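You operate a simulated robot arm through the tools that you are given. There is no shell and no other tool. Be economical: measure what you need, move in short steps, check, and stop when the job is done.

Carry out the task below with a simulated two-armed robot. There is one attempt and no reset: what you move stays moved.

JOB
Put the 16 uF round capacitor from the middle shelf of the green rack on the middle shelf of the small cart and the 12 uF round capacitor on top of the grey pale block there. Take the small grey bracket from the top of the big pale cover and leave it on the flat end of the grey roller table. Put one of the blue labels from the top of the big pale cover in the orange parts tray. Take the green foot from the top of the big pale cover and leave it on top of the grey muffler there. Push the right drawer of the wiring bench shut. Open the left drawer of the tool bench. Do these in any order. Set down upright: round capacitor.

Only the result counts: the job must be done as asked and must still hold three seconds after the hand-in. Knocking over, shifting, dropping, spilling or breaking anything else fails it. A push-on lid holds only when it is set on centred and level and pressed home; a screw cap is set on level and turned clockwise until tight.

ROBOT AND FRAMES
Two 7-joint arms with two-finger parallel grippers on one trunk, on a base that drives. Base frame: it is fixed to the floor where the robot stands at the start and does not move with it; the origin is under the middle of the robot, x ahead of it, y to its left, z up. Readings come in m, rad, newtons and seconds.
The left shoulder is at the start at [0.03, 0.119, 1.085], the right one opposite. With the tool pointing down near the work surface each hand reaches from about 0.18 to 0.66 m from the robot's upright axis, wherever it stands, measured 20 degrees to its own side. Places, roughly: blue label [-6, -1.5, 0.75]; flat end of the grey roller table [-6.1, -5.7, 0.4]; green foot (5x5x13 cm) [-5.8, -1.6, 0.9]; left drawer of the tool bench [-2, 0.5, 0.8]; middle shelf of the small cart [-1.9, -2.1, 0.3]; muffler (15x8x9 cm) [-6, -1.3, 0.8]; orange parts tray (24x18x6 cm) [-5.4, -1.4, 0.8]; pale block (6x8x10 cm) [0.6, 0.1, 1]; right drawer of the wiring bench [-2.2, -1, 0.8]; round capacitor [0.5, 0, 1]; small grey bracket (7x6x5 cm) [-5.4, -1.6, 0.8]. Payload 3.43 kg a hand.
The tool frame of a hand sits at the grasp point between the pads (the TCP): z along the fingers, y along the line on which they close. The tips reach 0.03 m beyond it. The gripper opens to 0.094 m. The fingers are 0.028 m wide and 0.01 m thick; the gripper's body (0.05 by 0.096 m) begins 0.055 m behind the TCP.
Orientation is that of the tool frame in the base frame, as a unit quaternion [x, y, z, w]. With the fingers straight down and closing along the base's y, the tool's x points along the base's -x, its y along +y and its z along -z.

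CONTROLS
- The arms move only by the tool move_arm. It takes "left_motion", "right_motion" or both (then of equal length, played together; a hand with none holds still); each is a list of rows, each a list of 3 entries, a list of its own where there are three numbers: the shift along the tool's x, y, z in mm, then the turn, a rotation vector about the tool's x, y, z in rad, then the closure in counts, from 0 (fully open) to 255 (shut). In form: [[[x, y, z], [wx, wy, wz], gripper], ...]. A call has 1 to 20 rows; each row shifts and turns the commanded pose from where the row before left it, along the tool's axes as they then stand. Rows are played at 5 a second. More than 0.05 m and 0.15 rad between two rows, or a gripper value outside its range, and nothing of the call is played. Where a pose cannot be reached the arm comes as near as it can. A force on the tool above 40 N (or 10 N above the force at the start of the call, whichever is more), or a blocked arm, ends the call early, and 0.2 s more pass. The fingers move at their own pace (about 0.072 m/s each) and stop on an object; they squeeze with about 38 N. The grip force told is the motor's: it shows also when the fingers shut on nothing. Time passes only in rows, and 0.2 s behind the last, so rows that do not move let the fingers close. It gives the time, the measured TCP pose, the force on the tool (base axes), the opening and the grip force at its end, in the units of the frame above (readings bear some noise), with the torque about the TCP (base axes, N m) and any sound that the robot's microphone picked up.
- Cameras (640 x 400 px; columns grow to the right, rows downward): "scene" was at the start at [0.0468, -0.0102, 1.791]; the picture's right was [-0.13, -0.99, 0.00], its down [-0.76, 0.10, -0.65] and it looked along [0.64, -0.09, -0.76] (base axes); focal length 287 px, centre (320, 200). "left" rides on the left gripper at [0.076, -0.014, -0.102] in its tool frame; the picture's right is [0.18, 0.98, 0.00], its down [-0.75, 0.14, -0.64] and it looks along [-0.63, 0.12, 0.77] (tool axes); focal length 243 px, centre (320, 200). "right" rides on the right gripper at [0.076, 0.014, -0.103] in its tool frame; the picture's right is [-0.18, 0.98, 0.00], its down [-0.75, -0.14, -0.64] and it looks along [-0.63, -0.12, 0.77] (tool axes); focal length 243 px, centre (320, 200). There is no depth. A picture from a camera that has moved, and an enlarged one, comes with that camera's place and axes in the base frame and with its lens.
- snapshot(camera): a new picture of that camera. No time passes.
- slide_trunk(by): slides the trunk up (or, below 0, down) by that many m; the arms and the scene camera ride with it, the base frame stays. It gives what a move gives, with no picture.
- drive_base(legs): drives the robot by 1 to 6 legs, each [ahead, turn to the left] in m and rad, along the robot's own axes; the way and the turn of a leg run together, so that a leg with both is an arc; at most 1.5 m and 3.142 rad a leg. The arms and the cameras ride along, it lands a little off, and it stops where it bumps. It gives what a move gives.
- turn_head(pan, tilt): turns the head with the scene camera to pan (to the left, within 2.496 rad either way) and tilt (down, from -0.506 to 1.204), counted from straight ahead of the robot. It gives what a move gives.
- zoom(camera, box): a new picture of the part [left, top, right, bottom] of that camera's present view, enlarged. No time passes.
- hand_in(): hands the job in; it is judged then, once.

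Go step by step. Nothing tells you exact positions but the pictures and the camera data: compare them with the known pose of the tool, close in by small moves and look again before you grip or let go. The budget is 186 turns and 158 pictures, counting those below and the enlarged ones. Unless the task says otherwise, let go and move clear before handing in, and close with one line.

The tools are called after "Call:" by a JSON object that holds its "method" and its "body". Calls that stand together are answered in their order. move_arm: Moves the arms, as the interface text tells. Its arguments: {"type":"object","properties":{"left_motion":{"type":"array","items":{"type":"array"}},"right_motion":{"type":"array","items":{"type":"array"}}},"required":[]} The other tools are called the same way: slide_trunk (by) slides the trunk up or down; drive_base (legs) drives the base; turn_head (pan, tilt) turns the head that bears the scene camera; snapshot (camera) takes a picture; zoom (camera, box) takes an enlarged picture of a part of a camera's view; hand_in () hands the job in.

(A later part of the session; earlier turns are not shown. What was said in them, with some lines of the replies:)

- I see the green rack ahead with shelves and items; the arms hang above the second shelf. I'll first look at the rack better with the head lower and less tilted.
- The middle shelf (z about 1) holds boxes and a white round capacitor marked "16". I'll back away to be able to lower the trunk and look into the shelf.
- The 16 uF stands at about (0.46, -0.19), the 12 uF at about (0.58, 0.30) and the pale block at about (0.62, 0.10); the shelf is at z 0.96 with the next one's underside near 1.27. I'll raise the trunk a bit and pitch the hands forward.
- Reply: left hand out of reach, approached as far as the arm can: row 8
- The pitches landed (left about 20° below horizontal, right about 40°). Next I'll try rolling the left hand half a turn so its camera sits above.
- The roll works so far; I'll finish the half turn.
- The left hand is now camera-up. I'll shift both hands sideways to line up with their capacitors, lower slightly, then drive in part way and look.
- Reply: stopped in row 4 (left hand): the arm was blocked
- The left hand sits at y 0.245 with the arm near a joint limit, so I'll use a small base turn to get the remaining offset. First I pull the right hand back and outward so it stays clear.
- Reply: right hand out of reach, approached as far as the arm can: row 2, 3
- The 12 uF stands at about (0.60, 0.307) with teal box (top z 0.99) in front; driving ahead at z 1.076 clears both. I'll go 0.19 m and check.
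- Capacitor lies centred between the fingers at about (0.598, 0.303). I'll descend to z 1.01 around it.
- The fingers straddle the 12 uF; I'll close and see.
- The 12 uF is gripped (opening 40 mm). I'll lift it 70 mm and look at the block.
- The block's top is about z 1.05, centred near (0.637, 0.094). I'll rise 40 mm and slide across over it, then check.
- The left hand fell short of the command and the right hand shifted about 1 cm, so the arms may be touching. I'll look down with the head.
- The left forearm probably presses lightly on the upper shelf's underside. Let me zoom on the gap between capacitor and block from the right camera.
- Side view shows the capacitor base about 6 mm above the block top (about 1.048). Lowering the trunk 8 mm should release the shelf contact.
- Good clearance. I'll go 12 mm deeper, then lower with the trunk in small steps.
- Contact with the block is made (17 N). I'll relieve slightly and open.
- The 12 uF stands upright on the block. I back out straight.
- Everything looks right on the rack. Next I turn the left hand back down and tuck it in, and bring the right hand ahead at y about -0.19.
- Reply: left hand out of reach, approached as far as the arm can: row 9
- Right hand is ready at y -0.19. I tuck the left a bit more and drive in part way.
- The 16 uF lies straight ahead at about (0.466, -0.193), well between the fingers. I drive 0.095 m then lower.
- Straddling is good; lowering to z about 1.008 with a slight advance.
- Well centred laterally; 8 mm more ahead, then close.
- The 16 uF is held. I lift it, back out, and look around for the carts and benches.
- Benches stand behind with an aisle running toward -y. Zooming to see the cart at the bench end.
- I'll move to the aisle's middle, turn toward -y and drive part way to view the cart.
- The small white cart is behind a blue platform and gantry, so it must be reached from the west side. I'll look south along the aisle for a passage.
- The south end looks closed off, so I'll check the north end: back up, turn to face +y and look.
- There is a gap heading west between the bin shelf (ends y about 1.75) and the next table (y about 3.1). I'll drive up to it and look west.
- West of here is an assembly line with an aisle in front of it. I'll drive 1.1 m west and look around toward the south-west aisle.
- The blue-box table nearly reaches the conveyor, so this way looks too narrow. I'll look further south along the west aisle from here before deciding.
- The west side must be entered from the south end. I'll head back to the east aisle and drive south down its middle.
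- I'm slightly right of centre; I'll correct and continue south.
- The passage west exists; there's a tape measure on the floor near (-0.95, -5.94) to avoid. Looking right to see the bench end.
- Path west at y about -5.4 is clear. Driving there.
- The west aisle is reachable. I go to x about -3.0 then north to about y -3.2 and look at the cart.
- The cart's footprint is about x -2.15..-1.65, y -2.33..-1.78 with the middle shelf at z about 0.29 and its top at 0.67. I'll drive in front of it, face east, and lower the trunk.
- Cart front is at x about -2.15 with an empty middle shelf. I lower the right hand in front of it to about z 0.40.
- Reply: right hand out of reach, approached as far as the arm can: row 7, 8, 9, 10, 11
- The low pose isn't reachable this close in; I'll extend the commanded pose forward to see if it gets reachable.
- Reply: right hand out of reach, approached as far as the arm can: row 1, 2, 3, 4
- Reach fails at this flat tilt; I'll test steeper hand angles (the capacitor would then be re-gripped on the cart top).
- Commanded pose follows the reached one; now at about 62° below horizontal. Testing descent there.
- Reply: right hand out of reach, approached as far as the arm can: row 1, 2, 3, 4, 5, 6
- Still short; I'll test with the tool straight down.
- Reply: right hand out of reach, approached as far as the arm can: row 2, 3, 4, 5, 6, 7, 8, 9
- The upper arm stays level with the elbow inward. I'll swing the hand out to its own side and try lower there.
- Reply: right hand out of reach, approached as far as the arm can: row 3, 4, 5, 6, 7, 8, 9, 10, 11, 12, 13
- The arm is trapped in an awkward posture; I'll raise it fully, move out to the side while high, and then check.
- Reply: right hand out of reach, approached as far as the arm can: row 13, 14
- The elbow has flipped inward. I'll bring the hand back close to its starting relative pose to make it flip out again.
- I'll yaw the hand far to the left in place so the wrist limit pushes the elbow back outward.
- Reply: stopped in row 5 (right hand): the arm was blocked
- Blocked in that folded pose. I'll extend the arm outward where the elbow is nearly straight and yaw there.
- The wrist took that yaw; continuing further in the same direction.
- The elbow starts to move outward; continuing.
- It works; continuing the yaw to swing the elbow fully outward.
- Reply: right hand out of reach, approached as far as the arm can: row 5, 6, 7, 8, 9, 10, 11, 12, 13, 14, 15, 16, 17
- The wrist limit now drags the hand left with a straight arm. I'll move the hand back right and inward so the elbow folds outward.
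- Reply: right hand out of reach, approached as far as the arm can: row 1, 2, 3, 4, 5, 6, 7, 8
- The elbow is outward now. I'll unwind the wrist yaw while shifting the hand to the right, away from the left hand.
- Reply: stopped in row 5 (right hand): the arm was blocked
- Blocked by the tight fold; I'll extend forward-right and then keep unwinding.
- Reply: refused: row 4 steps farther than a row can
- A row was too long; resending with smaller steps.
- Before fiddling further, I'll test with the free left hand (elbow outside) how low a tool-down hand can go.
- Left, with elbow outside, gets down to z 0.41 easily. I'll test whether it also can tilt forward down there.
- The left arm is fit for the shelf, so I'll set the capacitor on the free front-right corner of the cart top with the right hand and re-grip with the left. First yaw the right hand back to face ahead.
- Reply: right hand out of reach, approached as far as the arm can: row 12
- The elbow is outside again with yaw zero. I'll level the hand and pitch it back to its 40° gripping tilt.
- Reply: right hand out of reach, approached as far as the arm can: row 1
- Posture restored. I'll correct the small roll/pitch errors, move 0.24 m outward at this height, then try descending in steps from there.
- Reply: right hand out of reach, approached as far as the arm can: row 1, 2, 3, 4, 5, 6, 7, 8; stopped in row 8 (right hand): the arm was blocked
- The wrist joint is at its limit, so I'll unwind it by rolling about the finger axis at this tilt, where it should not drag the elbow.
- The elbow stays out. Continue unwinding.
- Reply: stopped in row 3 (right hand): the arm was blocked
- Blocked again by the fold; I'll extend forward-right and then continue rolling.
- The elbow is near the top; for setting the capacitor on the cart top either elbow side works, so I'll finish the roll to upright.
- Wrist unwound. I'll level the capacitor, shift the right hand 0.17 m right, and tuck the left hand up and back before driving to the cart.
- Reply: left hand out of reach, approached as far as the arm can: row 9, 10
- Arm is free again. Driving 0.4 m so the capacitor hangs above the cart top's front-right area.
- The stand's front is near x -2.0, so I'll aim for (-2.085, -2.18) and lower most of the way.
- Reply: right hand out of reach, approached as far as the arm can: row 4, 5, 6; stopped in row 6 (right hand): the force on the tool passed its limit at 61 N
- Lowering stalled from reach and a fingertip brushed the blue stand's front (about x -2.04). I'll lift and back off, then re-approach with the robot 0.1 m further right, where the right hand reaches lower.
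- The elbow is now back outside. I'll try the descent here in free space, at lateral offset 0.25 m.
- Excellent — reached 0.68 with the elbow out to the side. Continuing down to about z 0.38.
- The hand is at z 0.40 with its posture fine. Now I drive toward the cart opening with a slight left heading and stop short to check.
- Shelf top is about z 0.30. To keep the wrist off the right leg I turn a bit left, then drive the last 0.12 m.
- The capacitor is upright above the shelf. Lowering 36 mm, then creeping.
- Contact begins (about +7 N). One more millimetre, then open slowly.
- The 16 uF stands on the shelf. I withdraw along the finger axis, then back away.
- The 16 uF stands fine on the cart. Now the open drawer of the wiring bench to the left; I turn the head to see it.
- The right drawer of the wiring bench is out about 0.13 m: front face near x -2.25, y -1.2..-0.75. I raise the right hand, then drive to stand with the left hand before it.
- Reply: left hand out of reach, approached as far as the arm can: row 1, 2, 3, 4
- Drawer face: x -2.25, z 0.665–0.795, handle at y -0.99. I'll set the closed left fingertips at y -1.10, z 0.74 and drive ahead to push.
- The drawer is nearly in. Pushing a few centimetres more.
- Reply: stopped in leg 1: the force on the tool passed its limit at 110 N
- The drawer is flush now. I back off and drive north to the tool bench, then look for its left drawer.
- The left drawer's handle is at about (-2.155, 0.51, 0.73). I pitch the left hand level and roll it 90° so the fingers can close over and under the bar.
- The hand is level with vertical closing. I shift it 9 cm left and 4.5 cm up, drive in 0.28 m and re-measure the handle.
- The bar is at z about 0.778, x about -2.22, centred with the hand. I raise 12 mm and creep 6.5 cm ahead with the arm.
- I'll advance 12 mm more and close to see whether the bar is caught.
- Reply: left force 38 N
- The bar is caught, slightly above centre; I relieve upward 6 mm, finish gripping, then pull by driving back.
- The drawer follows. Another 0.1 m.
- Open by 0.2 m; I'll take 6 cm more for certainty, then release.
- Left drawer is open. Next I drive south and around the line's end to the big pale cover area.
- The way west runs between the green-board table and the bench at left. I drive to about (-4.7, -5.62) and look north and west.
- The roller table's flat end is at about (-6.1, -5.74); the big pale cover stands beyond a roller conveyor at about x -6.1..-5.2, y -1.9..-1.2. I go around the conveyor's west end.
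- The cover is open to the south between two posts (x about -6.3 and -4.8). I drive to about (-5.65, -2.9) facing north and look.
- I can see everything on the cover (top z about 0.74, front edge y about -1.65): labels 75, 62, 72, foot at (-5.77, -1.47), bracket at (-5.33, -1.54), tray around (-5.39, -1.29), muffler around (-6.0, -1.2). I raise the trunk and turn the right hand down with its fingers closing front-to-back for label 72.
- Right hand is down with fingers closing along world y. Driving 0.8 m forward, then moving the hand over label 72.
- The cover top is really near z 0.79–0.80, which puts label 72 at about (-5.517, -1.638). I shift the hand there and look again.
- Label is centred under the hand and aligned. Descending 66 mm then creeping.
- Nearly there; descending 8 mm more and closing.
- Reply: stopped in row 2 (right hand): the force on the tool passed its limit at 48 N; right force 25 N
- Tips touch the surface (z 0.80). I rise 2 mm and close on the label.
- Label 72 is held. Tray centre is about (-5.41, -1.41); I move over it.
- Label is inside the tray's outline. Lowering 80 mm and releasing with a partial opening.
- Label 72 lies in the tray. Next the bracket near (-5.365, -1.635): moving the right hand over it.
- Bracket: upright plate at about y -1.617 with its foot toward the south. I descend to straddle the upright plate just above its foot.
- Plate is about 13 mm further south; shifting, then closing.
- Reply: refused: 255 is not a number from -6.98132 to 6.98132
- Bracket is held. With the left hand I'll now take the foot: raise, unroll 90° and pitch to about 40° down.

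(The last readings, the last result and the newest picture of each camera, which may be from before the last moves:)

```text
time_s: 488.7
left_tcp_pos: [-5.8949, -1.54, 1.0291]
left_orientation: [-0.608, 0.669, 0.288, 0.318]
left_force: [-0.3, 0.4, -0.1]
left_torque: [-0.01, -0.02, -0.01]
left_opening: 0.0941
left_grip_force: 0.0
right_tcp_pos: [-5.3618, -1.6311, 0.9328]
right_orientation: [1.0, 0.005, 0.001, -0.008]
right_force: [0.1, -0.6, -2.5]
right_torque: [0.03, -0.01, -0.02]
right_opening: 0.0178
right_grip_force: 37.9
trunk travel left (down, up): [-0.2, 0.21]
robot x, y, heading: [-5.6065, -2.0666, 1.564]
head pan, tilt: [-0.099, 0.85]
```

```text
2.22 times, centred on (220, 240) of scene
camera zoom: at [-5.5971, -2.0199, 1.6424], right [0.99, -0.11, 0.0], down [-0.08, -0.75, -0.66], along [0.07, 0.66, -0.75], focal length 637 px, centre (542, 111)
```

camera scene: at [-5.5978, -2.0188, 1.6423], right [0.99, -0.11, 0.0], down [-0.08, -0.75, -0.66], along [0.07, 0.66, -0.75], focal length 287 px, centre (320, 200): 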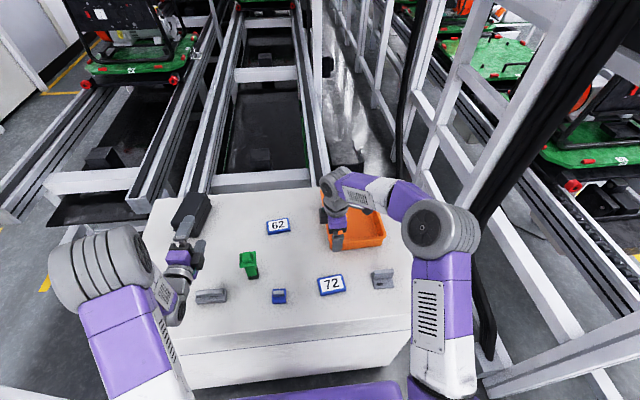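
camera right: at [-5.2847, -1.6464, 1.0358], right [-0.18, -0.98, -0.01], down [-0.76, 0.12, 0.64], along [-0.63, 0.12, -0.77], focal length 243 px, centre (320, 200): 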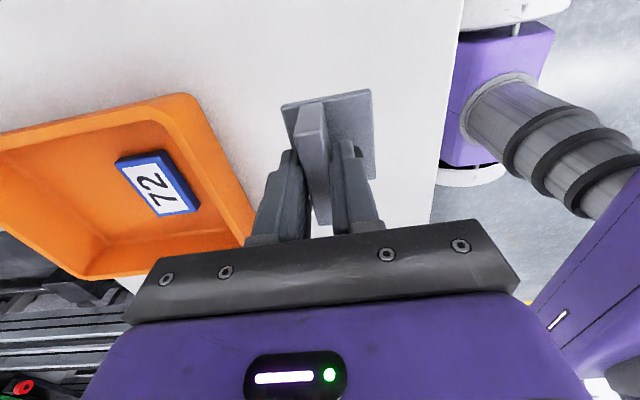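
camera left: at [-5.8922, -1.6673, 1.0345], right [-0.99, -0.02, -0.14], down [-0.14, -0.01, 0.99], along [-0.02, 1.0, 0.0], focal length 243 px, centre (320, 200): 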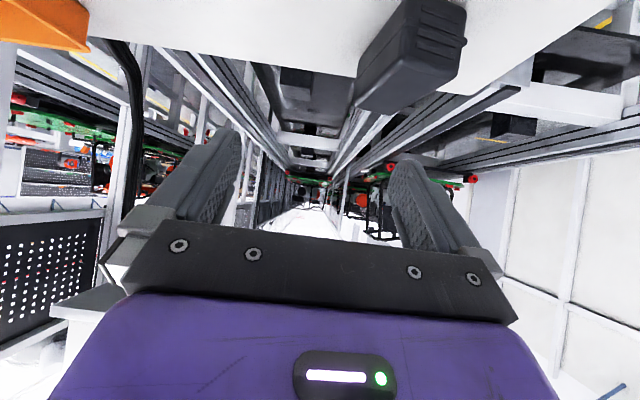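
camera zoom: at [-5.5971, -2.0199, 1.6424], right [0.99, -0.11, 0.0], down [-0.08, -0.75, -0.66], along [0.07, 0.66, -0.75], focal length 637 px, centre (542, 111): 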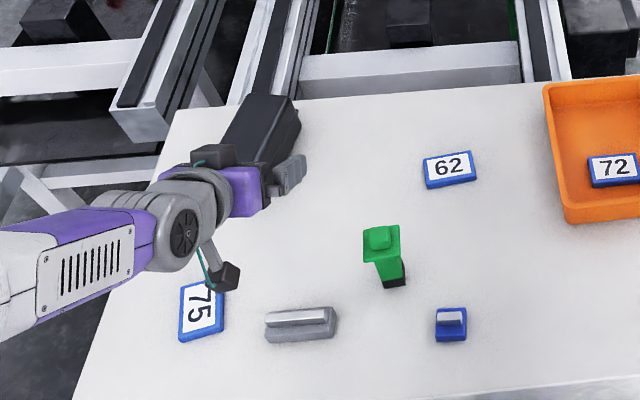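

Foot stands at (-5.762, -1.574), flange at z about 0.905. I move the left hand behind and above it, ready to slide in along the finger axis.

Call:
{"method": "move_arm", "body": {"left_motion": [[[25.6, -28.6, -4.4], [0, 0, 0], 0], [[25.6, -28.6, -4.4], [0, 0, 0], 0], [[25.6, -28.6, -4.4], [0, 0, 0], 0], [[25.6, -28.6, -4.4], [0, 0, 0], 0], [[25.6, -28.6, -4.4], [0, 0, 0], 0], [[0, 0, 0], [0, 0, 0], 0]]}}

Call:
{"method": "snapshot", "body": {"camera": "left"}}

```text
time_s: 490.1
left_tcp_pos: [-5.7623, -1.6319, 0.9443]
left_orientation: [-0.608, 0.668, 0.288, 0.318]
left_force: [-0.4, 0.1, -0.9]
left_torque: [0.01, 0.0, 0.04]
left_opening: 0.094
left_grip_force: 0.1
left hand out of reach, approached as far as the arm can: row 5
right_tcp_pos: [-5.3628, -1.631, 0.9331]
right_orientation: [1.0, 0.005, 0.002, -0.008]
right_force: [0.3, 0.1, -0.7]
right_torque: [0.02, -0.01, 0.0]
right_opening: 0.0179
right_grip_force: 38.3
trunk travel left (down, up): [-0.2, 0.21]
robot x, y, heading: [-5.6066, -2.0712, 1.565]
head pan, tilt: [-0.099, 0.85]
```

```text
34 pictures are left
camera left: at [-5.7592, -1.7594, 0.9497], right [-0.99, -0.02, -0.14], down [-0.14, -0.01, 0.99], along [-0.02, 1.0, 0.01], focal length 243 px, centre (320, 200)
```

left: 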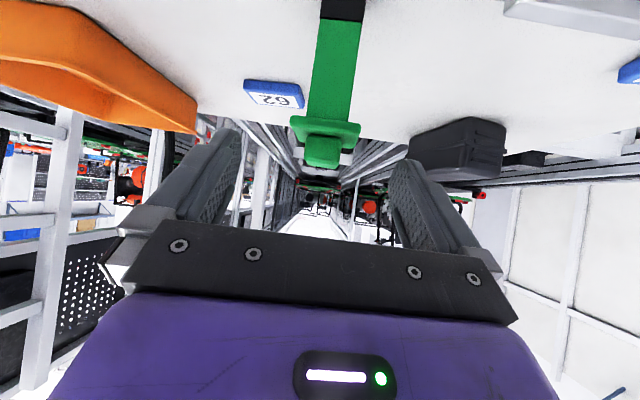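

Foot is centred between the fingers. I slide in to grip its column under the flange.

Call:
{"method": "move_arm", "body": {"left_motion": [[[20, 0, 16], [0, 0, 0], 0], [[20, 1, 25], [0, 0, 0], 0], [[2, 1, 25], [0, 0, 0], 0], [[0, 1, 19], [0, 0, 0], 0], [[0, 0, 0], [0, 0, 0], 0]]}}

Call:
{"method": "snapshot", "body": {"camera": "left"}}

```text
time_s: 491.3
left_tcp_pos: [-5.7615, -1.5927, 0.8571]
left_orientation: [-0.608, 0.668, 0.289, 0.318]
left_force: [0.1, -0.3, 0.4]
left_torque: [0.0, 0.01, 0.02]
left_opening: 0.0942
left_grip_force: 0.1
right_tcp_pos: [-5.3629, -1.6311, 0.9328]
right_orientation: [1.0, 0.004, 0.001, -0.009]
right_force: [0.7, 0.3, -1.9]
right_torque: [0.03, -0.03, -0.02]
right_opening: 0.018
right_grip_force: 38.3
trunk travel left (down, up): [-0.2, 0.21]
robot x, y, heading: [-5.6088, -2.0712, 1.561]
head pan, tilt: [-0.099, 0.85]
```

```text
33 pictures are left
camera left: at [-5.7587, -1.719, 0.8625], right [-0.99, -0.02, -0.14], down [-0.14, -0.01, 0.99], along [-0.02, 1.0, 0.01], focal length 243 px, centre (320, 200)
```

left: 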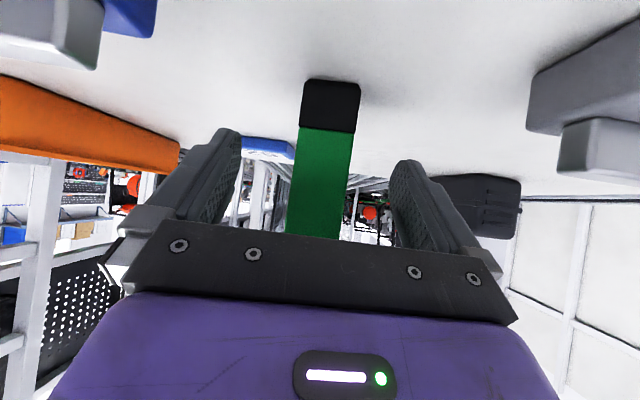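

The column is between the fingers; closing and lifting 60 mm.

Call:
{"method": "move_arm", "body": {"left_motion": [[[0, 0, 0], [0, 0, 0], 255], [[0, 0, 0], [0, 0, 0], 255], [[0, 0, 0], [0, 0, 0], 255], [[0, 0, 0], [0, 0, 0], 255], [[0, 0, 0], [0, 0, 0], 255], [[-25, 0, -20], [0, 0, 0], 255], [[-35, 0, -28], [0, 0, 0], 255], [[-35, 0, -28], [0, 0, 0], 255], [[-35, 0, -28], [0, 0, 0], 255]]}}

Call:
{"method": "snapshot", "body": {"camera": "left"}}

```text
time_s: 493.3
left_tcp_pos: [-5.7613, -1.5924, 1.0226]
left_orientation: [-0.607, 0.669, 0.287, 0.318]
left_force: [0.6, 0.6, -2.0]
left_torque: [-0.04, 0.03, 0.0]
left_opening: 0.0354
left_grip_force: 38.3
right_tcp_pos: [-5.3624, -1.6309, 0.9311]
right_orientation: [1.0, 0.004, 0.0, -0.008]
right_force: [-0.6, -0.8, -1.4]
right_torque: [0.0, -0.02, 0.02]
right_opening: 0.0182
right_grip_force: 37.5
trunk travel left (down, up): [-0.2, 0.21]
robot x, y, heading: [-5.6034, -2.0649, 1.561]
head pan, tilt: [-0.099, 0.85]
```

```text
32 pictures are left
camera left: at [-5.7579, -1.7188, 1.0289], right [-0.99, -0.02, -0.14], down [-0.14, -0.01, 0.99], along [-0.02, 1.0, 0.0], focal length 243 px, centre (320, 200)
```

left: 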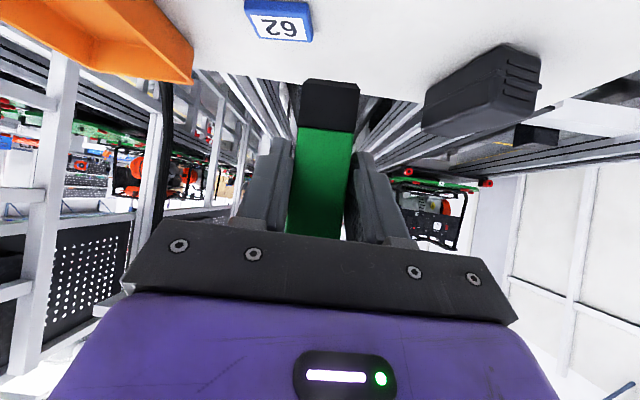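

Foot is held (base 57 mm below the TCP). Muffler's top centre is about (-5.96, -1.38) at z 0.89; I carry the foot over it at height.

Call:
{"method": "move_arm", "body": {"left_motion": [[[-15.6, 30.9, 19], [0, 0, 0], 255], [[-15.6, 30.9, 19], [0, 0, 0], 255], [[-15.6, 30.9, 19], [0, 0, 0], 255], [[-15.6, 30.9, 19], [0, 0, 0], 255], [[-15.6, 30.9, 19], [0, 0, 0], 255], [[-15.6, 30.9, 19], [0, 0, 0], 255], [[-15.6, 30.9, 19], [0, 0, 0], 255], [[0, 0, 0], [0, 0, 0], 255]]}}

Call:
{"method": "snapshot", "body": {"camera": "left"}}

Call:
{"method": "zoom", "body": {"camera": "scene", "box": [100, 120, 340, 300]}}

```text
time_s: 495.1
left_tcp_pos: [-5.9606, -1.3973, 1.0227]
left_orientation: [-0.607, 0.668, 0.288, 0.319]
left_force: [0.0, -0.3, -1.6]
left_torque: [-0.04, 0.01, 0.02]
left_opening: 0.0344
left_grip_force: 37.9
right_tcp_pos: [-5.3615, -1.6296, 0.9319]
right_orientation: [1.0, 0.004, 0.0, -0.008]
right_force: [0.8, -0.5, -1.3]
right_torque: [-0.02, 0.04, -0.03]
right_opening: 0.0177
right_grip_force: 37.8
trunk travel left (down, up): [-0.2, 0.21]
robot x, y, heading: [-5.6097, -2.0693, 1.562]
head pan, tilt: [-0.099, 0.85]
```

```text
31 pictures are left
camera left: at [-5.9579, -1.5248, 1.0293], right [-0.99, -0.02, -0.14], down [-0.14, -0.01, 0.99], along [-0.02, 1.0, 0.01], focal length 243 px, centre (320, 200)
```

left: 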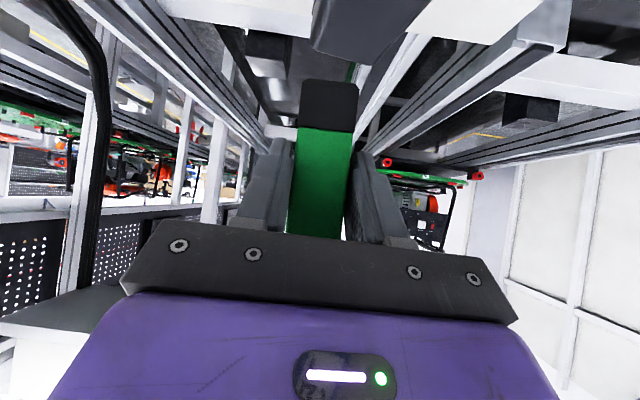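

```text
2.22 times, centred on (220, 210) of scene
camera zoom: at [-5.5966, -2.0202, 1.6424], right [0.99, -0.11, 0.0], down [-0.08, -0.75, -0.66], along [0.07, 0.66, -0.75], focal length 637 px, centre (542, 178)
```

zoom: 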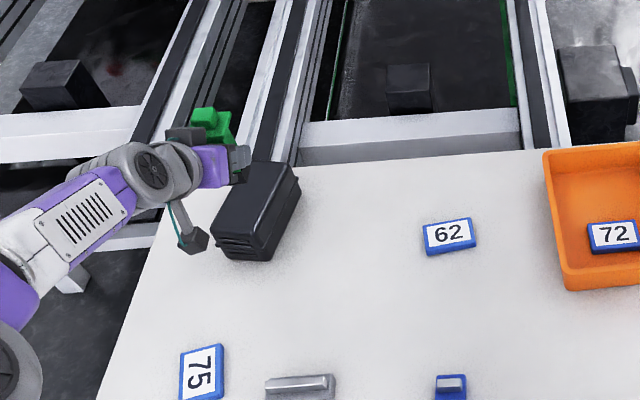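

Muffler top centre is confirmed about (-5.963, -1.362); foot is right above it. Lowering 65 mm, then creeping.

Call:
{"method": "move_arm", "body": {"left_motion": [[[21.4, 1, 25.3], [0, 0, 0], 255], [[21.4, 0, 25.3], [0, 0, 0], 255], [[2.3, 0, 1.9], [0, 0, 0], 255], [[2.3, 0, 1.9], [0, 0, 0], 255], [[0, 0, 0], [0, 0, 0], 255]]}}

Call:
{"method": "snapshot", "body": {"camera": "left"}}

```text
time_s: 496.3
left_tcp_pos: [-5.9591, -1.3853, 0.9523]
left_orientation: [-0.608, 0.669, 0.288, 0.318]
left_force: [-0.6, 0.2, -2.7]
left_torque: [-0.01, 0.01, -0.03]
left_opening: 0.0347
left_grip_force: 37.6
right_tcp_pos: [-5.3627, -1.6298, 0.933]
right_orientation: [1.0, 0.005, 0.0, -0.008]
right_force: [-0.2, -0.3, -1.8]
right_torque: [0.05, 0.01, -0.02]
right_opening: 0.0178
right_grip_force: 37.6
trunk travel left (down, up): [-0.2, 0.21]
robot x, y, heading: [-5.6029, -2.0631, 1.561]
head pan, tilt: [-0.099, 0.85]
```

```text
29 pictures are left
camera left: at [-5.9571, -1.513, 0.9578], right [-0.99, -0.02, -0.14], down [-0.14, -0.01, 0.99], along [-0.02, 1.0, 0.0], focal length 243 px, centre (320, 200)
```

left: 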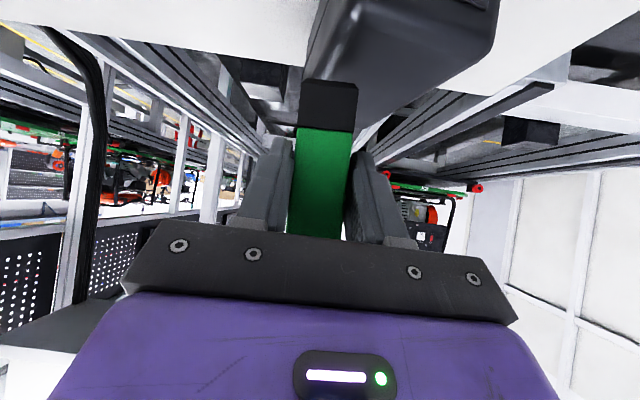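

From this view the muffler lies about 2 cm further west; I shift the foot 20 mm west and creep down to contact.

Call:
{"method": "move_arm", "body": {"left_motion": [[[-5, 10, -4], [0, 0, 0], 255], [[0, 11, 0], [0, 0, 0], 255], [[4, 0, 3.3], [0, 0, 0], 255], [[3, 0, 2.5], [0, 0, 0], 255], [[2.3, 0, 1.9], [0, 0, 0], 255], [[2.3, 0, 1.9], [0, 0, 0], 255], [[0, 0, 0], [0, 0, 0], 255]]}}

Call:
{"method": "snapshot", "body": {"camera": "left"}}

```text
time_s: 497.9
left_tcp_pos: [-5.9805, -1.383, 0.9436]
left_orientation: [-0.607, 0.668, 0.289, 0.319]
left_force: [0.2, 0.6, -2.6]
left_torque: [-0.03, 0.02, 0.0]
left_opening: 0.0342
left_grip_force: 37.9
right_tcp_pos: [-5.3615, -1.6297, 0.9318]
right_orientation: [1.0, 0.005, 0.002, -0.008]
right_force: [0.1, 0.0, -1.3]
right_torque: [0.02, -0.01, 0.0]
right_opening: 0.0181
right_grip_force: 37.7
trunk travel left (down, up): [-0.2, 0.21]
robot x, y, heading: [-5.6048, -2.0689, 1.563]
head pan, tilt: [-0.099, 0.85]
```

```text
28 pictures are left
camera left: at [-5.9779, -1.5108, 0.9489], right [-0.99, -0.02, -0.14], down [-0.14, -0.01, 0.99], along [-0.02, 1.0, 0.01], focal length 243 px, centre (320, 200)
```

left: 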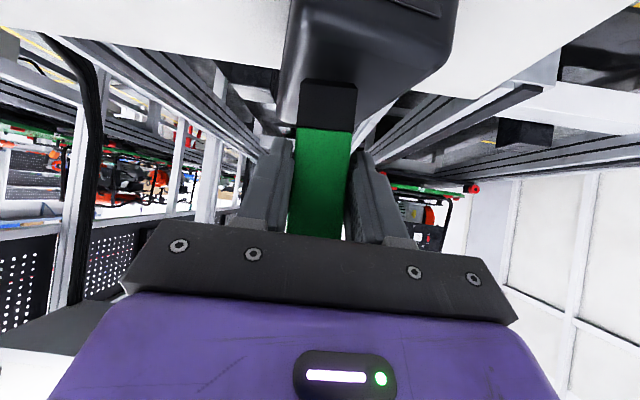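

No contact yet at base z 0.887; creeping 9 mm more.

Call:
{"method": "move_arm", "body": {"left_motion": [[[2.3, 0, 1.9], [0, 0, 0], 255], [[2.3, 0, 1.9], [0, 0, 0], 255], [[2.3, 0, 1.9], [0, 0, 0], 255], [[0, 0, 0], [0, 0, 0], 255]]}}

```text
time_s: 498.9
left_tcp_pos: [-5.9802, -1.3834, 0.9385]
left_orientation: [-0.606, 0.667, 0.292, 0.32]
left_force: [-0.9, -2.7, 17.5]
left_torque: [-0.09, 0.2, 0.06]
left_opening: 0.0342
left_grip_force: 37.9
right_tcp_pos: [-5.362, -1.6323, 0.9334]
right_orientation: [1.0, 0.004, -0.001, -0.009]
right_force: [0.1, 0.6, -2.7]
right_torque: [0.0, -0.02, 0.01]
right_opening: 0.0181
right_grip_force: 38.1
trunk travel left (down, up): [-0.2, 0.21]
robot x, y, heading: [-5.6035, -2.0709, 1.56]
head pan, tilt: [-0.099, 0.85]
```

Contact made. Relieve 2 mm, open, and retreat along the finger axis.

Call:
{"method": "move_arm", "body": {"left_motion": [[[-1.5, 0, -1.2], [0, 0, 0], 255], [[0, 0, 0], [0, 0, 0], 180], [[0, 0, 0], [0, 0, 0], 110], [[0, 0, 0], [0, 0, 0], 50], [[0, 0, 0], [0, 0, 0], 0], [[0, 0, 0], [0, 0, 0], 0], [[15, 0, -25], [0, 0, 0], 0], [[12, 0, -35], [0, 0, 0], 0], [[0, 0, -40], [0, 0, 0], 0], [[0, 0, -40], [0, 0, 0], 0]]}}

Call:
{"method": "snapshot", "body": {"camera": "left"}}

Call:
{"method": "zoom", "body": {"camera": "scene", "box": [100, 120, 400, 320]}}

```text
time_s: 501.1
left_tcp_pos: [-5.9914, -1.5089, 1.0043]
left_orientation: [-0.606, 0.67, 0.287, 0.319]
left_force: [-0.8, 0.0, 0.5]
left_torque: [-0.04, -0.01, 0.0]
left_opening: 0.0943
left_grip_force: 0.0
right_tcp_pos: [-5.361, -1.6317, 0.9327]
right_orientation: [1.0, 0.004, 0.0, -0.008]
right_force: [0.1, -0.8, -2.2]
right_torque: [0.03, -0.02, 0.0]
right_opening: 0.018
right_grip_force: 38.1
trunk travel left (down, up): [-0.2, 0.21]
robot x, y, heading: [-5.6037, -2.0656, 1.563]
head pan, tilt: [-0.099, 0.85]
```

```text
27 pictures are left
camera left: at [-5.9891, -1.6373, 1.0103], right [-0.99, -0.02, -0.14], down [-0.14, -0.01, 0.99], along [-0.02, 1.0, 0.01], focal length 243 px, centre (320, 200)
```

left: 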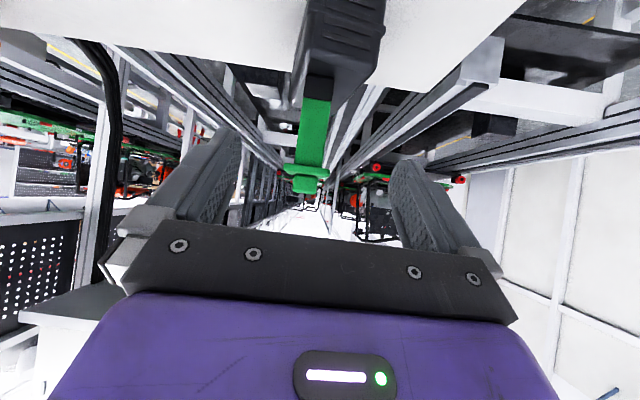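

```text
2.00 times, centred on (250, 220) of scene
camera zoom: at [-5.5968, -2.0211, 1.6425], right [0.99, -0.11, 0.0], down [-0.08, -0.75, -0.66], along [0.07, 0.66, -0.75], focal length 573 px, centre (460, 160)
```

zoom: 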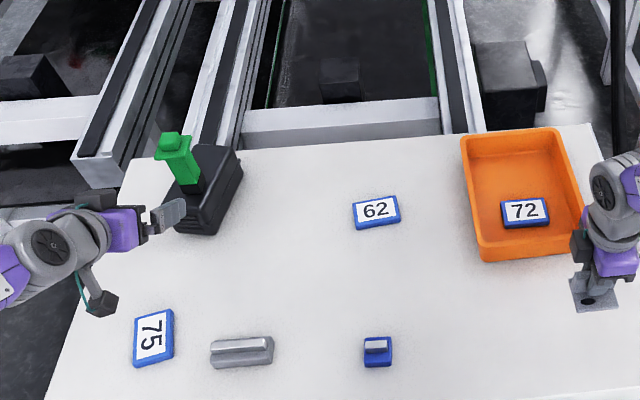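

The foot stands on the muffler. Now I carry the bracket to the roller table: back out and drive around the conveyor's west end.

Call:
{"method": "drive_base", "body": {"legs": [[-0.8, 0], [0, 1.577], [1.0, 0], [0, 1.571], [1.5, 0], [0.6, 0]]}}

Call:
{"method": "turn_head", "body": {"pan": 0.45, "tilt": 0.7}}

Call:
{"method": "snapshot", "body": {"camera": "scene"}}

```text
time_s: 527.9
left_tcp_pos: [-6.1847, -5.5332, 1.0037]
left_orientation: [0.664, 0.613, -0.316, 0.291]
left_force: [0.1, 0.3, 0.1]
left_torque: [-0.01, 0.0, 0.04]
left_opening: 0.094
left_grip_force: 0.1
right_tcp_pos: [-6.816, -5.4206, 0.9319]
right_orientation: [-0.013, 1.0, -0.007, -0.001]
right_force: [-0.5, 0.3, -2.1]
right_torque: [0.0, -0.02, 0.0]
right_opening: 0.018
right_grip_force: 37.6
trunk travel left (down, up): [-0.2, 0.21]
robot x, y, heading: [-6.5784, -4.9785, -1.561]
head pan, tilt: [-0.099, 0.85]
```

```text
time_s: 528.9
left_tcp_pos: [-6.1841, -5.5327, 1.0039]
left_orientation: [0.664, 0.612, -0.317, 0.29]
left_force: [-0.4, 0.1, 1.4]
left_torque: [0.01, 0.0, -0.01]
left_opening: 0.0939
left_grip_force: 0.1
right_tcp_pos: [-6.8179, -5.4202, 0.9316]
right_orientation: [-0.012, 1.0, -0.007, -0.001]
right_force: [0.1, -0.1, -2.0]
right_torque: [0.01, -0.03, -0.01]
right_opening: 0.0178
right_grip_force: 37.7
trunk travel left (down, up): [-0.2, 0.21]
robot x, y, heading: [-6.5788, -4.982, -1.561]
head pan, tilt: [0.45, 0.7]
```

```text
25 pictures are left
camera scene: at [-6.543, -5.0264, 1.6546], right [-0.9, -0.44, 0.0], down [-0.28, 0.58, -0.76], along [0.34, -0.69, -0.64], focal length 287 px, centre (320, 200)
```

scene: 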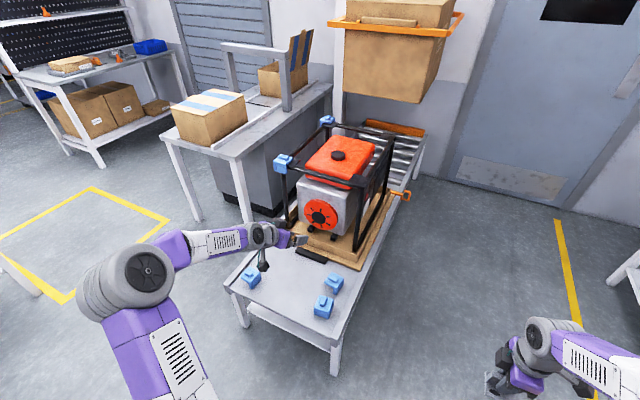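

The flat end lies at about x -6.37..-5.77, y -5.9..-5.54, z about 0.42, with blue clamps at its sides; free spot about (-6.05, -5.70). I drive to stand north of it at x about -5.81 and lower the trunk.

Call:
{"method": "drive_base", "body": {"legs": [[0, 1.561], [0.77, 0], [0, -1.571], [0.08, 0]]}}

Call:
{"method": "slide_trunk", "body": {"by": -0.2}}

Call:
{"method": "turn_head", "body": {"pan": -0.2, "tilt": 0.9}}

Call:
{"method": "snapshot", "body": {"camera": "scene"}}

```text
time_s: 541.3
left_tcp_pos: [-5.4166, -5.608, 1.0041]
left_orientation: [0.665, 0.611, -0.317, 0.29]
left_force: [-0.1, 0.3, 0.3]
left_torque: [0.0, 0.02, -0.01]
left_opening: 0.094
left_grip_force: 0.0
right_tcp_pos: [-6.0491, -5.4941, 0.9309]
right_orientation: [-0.011, 1.0, -0.007, -0.001]
right_force: [0.2, -0.1, -1.6]
right_torque: [0.03, 0.0, -0.02]
right_opening: 0.0178
right_grip_force: 38.1
trunk travel left (down, up): [-0.2, 0.21]
robot x, y, heading: [-5.812, -5.0557, -1.564]
head pan, tilt: [0.45, 0.7]
```

```text
time_s: 543.5
left_tcp_pos: [-5.4183, -5.6069, 0.8039]
left_orientation: [0.664, 0.612, -0.316, 0.292]
left_force: [0.0, -0.5, -0.4]
left_torque: [0.02, 0.0, 0.02]
left_opening: 0.0938
left_grip_force: 0.1
right_tcp_pos: [-6.0481, -5.4948, 0.7313]
right_orientation: [-0.011, 1.0, -0.008, 0.0]
right_force: [-0.6, 1.0, -2.0]
right_torque: [-0.01, 0.0, 0.01]
right_opening: 0.0179
right_grip_force: 37.9
trunk travel left (down, up): [0.0, 0.41]
robot x, y, heading: [-5.8122, -5.0522, -1.569]
head pan, tilt: [0.45, 0.7]
```

```text
time_s: 544.5
left_tcp_pos: [-5.4173, -5.6072, 0.8042]
left_orientation: [0.664, 0.612, -0.316, 0.291]
left_force: [0.4, -0.1, 0.7]
left_torque: [-0.02, -0.01, 0.01]
left_opening: 0.0938
left_grip_force: 0.1
right_tcp_pos: [-6.048, -5.4941, 0.7308]
right_orientation: [-0.011, 1.0, -0.008, -0.001]
right_force: [0.8, -0.6, -2.0]
right_torque: [0.01, -0.01, 0.03]
right_opening: 0.0178
right_grip_force: 37.7
trunk travel left (down, up): [0.0, 0.41]
robot x, y, heading: [-5.8101, -5.05, -1.56]
head pan, tilt: [-0.201, 0.901]
```

```text
24 pictures are left
camera scene: at [-5.8255, -5.0978, 1.4385], right [-0.98, 0.19, 0.0], down [0.15, 0.77, -0.62], along [-0.12, -0.61, -0.78], focal length 287 px, centre (320, 200)
```

scene: 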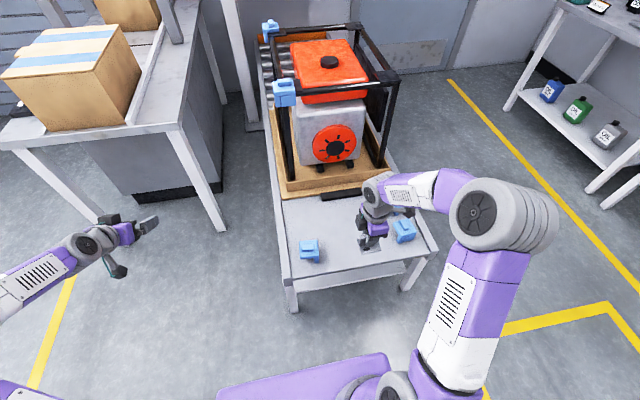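

Free spot is about (-6.085, -5.68) between the clamps. Moving the bracket out over it, then down to TCP z 0.53.

Call:
{"method": "move_arm", "body": {"right_motion": [[[7, -38, 0], [0, 0, 0], 255], [[7, -38, 0], [0, 0, 0], 255], [[7, -38, 0], [0, 0, 0], 255], [[7, -38, 0], [0, 0, 0], 255], [[7, -36, 0], [0, 0, 0], 255], [[0, 0, 40], [0, 0, 0], 255], [[0, 0, 40], [0, 0, 0], 255], [[0, 0, 40], [0, 0, 0], 255], [[0, 0, 40], [0, 0, 0], 255], [[0, 0, 40], [0, 0, 0], 255]]}}

Call:
{"method": "snapshot", "body": {"camera": "right"}}

Call:
{"method": "snapshot", "body": {"camera": "scene"}}

```text
time_s: 546.7
left_tcp_pos: [-5.4169, -5.6074, 0.8034]
left_orientation: [0.664, 0.612, -0.316, 0.291]
left_force: [0.1, -0.3, -0.2]
left_torque: [0.02, -0.03, 0.0]
left_opening: 0.0942
left_grip_force: 0.0
right_tcp_pos: [-6.0785, -5.6867, 0.5348]
right_orientation: [-0.012, 1.0, -0.007, -0.002]
right_force: [-1.1, -0.5, -1.1]
right_torque: [0.01, 0.01, -0.01]
right_opening: 0.018
right_grip_force: 38.5
trunk travel left (down, up): [0.0, 0.41]
robot x, y, heading: [-5.8135, -5.0539, -1.567]
head pan, tilt: [-0.201, 0.901]
```

```text
23 pictures are left
camera right: at [-6.1543, -5.6731, 0.6379], right [0.16, 0.99, -0.02], down [0.76, -0.11, 0.64], along [0.63, -0.12, -0.77], focal length 243 px, centre (320, 200)
```

right: 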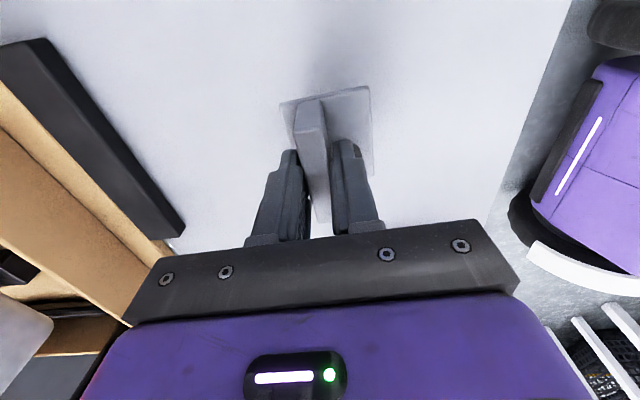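

```text
22 pictures are left
camera scene: at [-5.8256, -5.0982, 1.4385], right [-0.98, 0.19, 0.0], down [0.15, 0.77, -0.62], along [-0.12, -0.61, -0.78], focal length 287 px, centre (320, 200)
```

scene: 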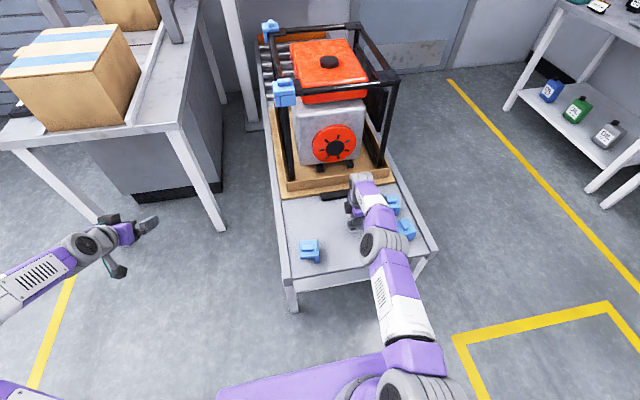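

Bracket hangs over the clear flat area. Lowering 50 mm then creeping.

Call:
{"method": "move_arm", "body": {"right_motion": [[[0, 0, 25], [0, 0, 0], 255], [[0, 0, 25], [0, 0, 0], 255], [[0, 0, 4], [0, 0, 0], 255], [[0, 0, 4], [0, 0, 0], 255], [[0, 0, 0], [0, 0, 0], 255]]}}

Call:
{"method": "snapshot", "body": {"camera": "right"}}

```text
time_s: 547.9
left_tcp_pos: [-5.4159, -5.6058, 0.8054]
left_orientation: [0.664, 0.611, -0.318, 0.291]
left_force: [-0.4, -0.2, -0.3]
left_torque: [-0.02, 0.02, 0.05]
left_opening: 0.094
left_grip_force: 0.1
right_tcp_pos: [-6.079, -5.6755, 0.4881]
right_orientation: [-0.01, 1.0, -0.015, -0.001]
right_force: [4.2, -11.8, 37.1]
right_torque: [0.5, -0.06, 0.02]
right_opening: 0.018
right_grip_force: 38.6
right hand out of reach, approached as far as the arm can: row 1, 2
trunk travel left (down, up): [0.0, 0.41]
robot x, y, heading: [-5.808, -5.0546, -1.573]
head pan, tilt: [-0.201, 0.901]
```

```text
21 pictures are left
camera right: at [-6.1536, -5.6601, 0.5916], right [0.16, 0.99, -0.03], down [0.76, -0.11, 0.64], along [0.63, -0.13, -0.77], focal length 243 px, centre (320, 200)
```

right: 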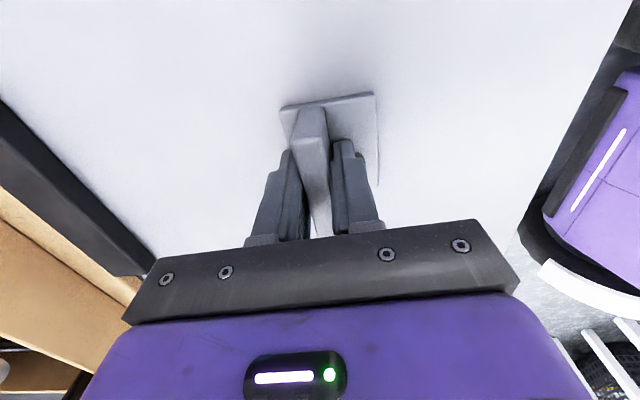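

Contact (37 N), the bracket is on the table at z about 0.44. Relieve 2 mm, open, and rise.

Call:
{"method": "move_arm", "body": {"right_motion": [[[0, 0, -2], [0, 0, 0], 255], [[0, 0, -1], [0, 0, 0], 255], [[0, 0, 0], [0, 0, 0], 200], [[0, 0, 0], [0, 0, 0], 140], [[0, 0, 0], [0, 0, 0], 110], [[0, 0, 0], [0, 0, 0], 110], [[0, 0, -30], [0, 0, 0], 110], [[0, 0, -40], [0, 0, 0], 110], [[0, 0, -40], [0, 0, 0], 110]]}}

Call:
{"method": "snapshot", "body": {"camera": "right"}}

```text
time_s: 549.9
left_tcp_pos: [-5.4166, -5.6081, 0.8033]
left_orientation: [0.664, 0.612, -0.317, 0.291]
left_force: [0.3, 0.6, -0.9]
left_torque: [0.01, -0.02, 0.01]
left_opening: 0.094
left_grip_force: 0.0
right_tcp_pos: [-6.077, -5.671, 0.5935]
right_orientation: [-0.012, 1.0, -0.007, 0.0]
right_force: [-0.4, 0.5, 0.2]
right_torque: [0.01, -0.02, -0.03]
right_opening: 0.0534
right_grip_force: 0.2
trunk travel left (down, up): [0.0, 0.41]
robot x, y, heading: [-5.8108, -5.0531, -1.57]
head pan, tilt: [-0.201, 0.901]
```

```text
20 pictures are left
camera right: at [-6.1527, -5.6569, 0.6968], right [0.16, 0.99, -0.01], down [0.76, -0.12, 0.64], along [0.63, -0.11, -0.77], focal length 243 px, centre (320, 200)
```

right: 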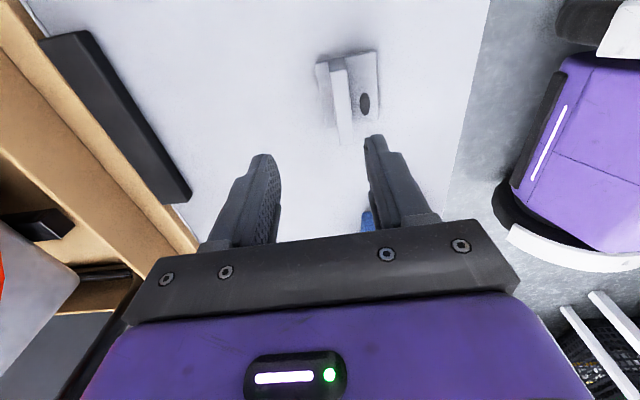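

The bracket stands on the flat end. I raise the hand clear and back off slightly before handing in.

Call:
{"method": "move_arm", "body": {"right_motion": [[[0, 0, -40], [0, 0, 0], 110], [[0, 0, -40], [0, 0, 0], 110], [[0, 0, -40], [0, 0, 0], 110], [[0, 30, 0], [0, 0, 0], 110], [[0, 40, 0], [0, 0, 0], 110], [[0, 40, 0], [0, 0, 0], 110]]}}

Call:
{"method": "drive_base", "body": {"legs": [[-0.1, 0]]}}

Call:
{"method": "zoom", "body": {"camera": "scene", "box": [240, 140, 480, 320]}}

```text
time_s: 551.3
left_tcp_pos: [-5.4172, -5.6079, 0.8044]
left_orientation: [0.665, 0.611, -0.317, 0.29]
left_force: [-0.5, 0.1, -0.6]
left_torque: [0.0, 0.04, -0.01]
left_opening: 0.0941
left_grip_force: 0.1
right_tcp_pos: [-6.0811, -5.5578, 0.7117]
right_orientation: [-0.01, 1.0, -0.008, -0.001]
right_force: [-0.1, 0.6, -0.4]
right_torque: [-0.03, -0.01, 0.0]
right_opening: 0.0535
right_grip_force: 0.1
trunk travel left (down, up): [0.0, 0.41]
robot x, y, heading: [-5.8116, -5.0524, -1.566]
head pan, tilt: [-0.201, 0.901]
```

```text
time_s: 552.5
left_tcp_pos: [-5.4178, -5.5081, 0.805]
left_orientation: [0.664, 0.612, -0.316, 0.291]
left_force: [0.1, -0.3, 0.5]
left_torque: [0.02, 0.01, -0.02]
left_opening: 0.0939
left_grip_force: 0.1
right_tcp_pos: [-6.0802, -5.4576, 0.7113]
right_orientation: [-0.012, 1.0, -0.008, 0.0]
right_force: [-0.7, -0.6, 0.9]
right_torque: [-0.02, 0.02, 0.0]
right_opening: 0.0535
right_grip_force: 0.1
trunk travel left (down, up): [0.0, 0.41]
robot x, y, heading: [-5.81, -4.9542, -1.566]
head pan, tilt: [-0.201, 0.901]
```

```text
2.22 times, centred on (360, 230) of scene
camera zoom: at [-5.8261, -4.9977, 1.4386], right [-0.98, 0.19, 0.0], down [0.15, 0.77, -0.62], along [-0.12, -0.61, -0.78], focal length 637 px, centre (231, 133)
```

zoom: 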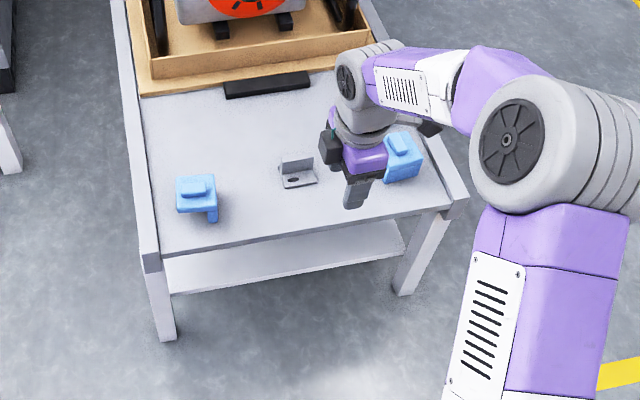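

The bracket rests on the roller table's flat end, and both hands are empty and clear. All the listed items are done, so I'm handing in.

Call:
{"method": "hand_in", "body": {}}

```text
The job is handed in.
```

I finished all seven parts of the job and handed it in; the result hasn't come back. One possible problem: a fingertip bumped the blue stand on top of the small cart, with a peak force of 61 N. Comparing pictures, I saw no shift, but I can't rule out a few millimetres.
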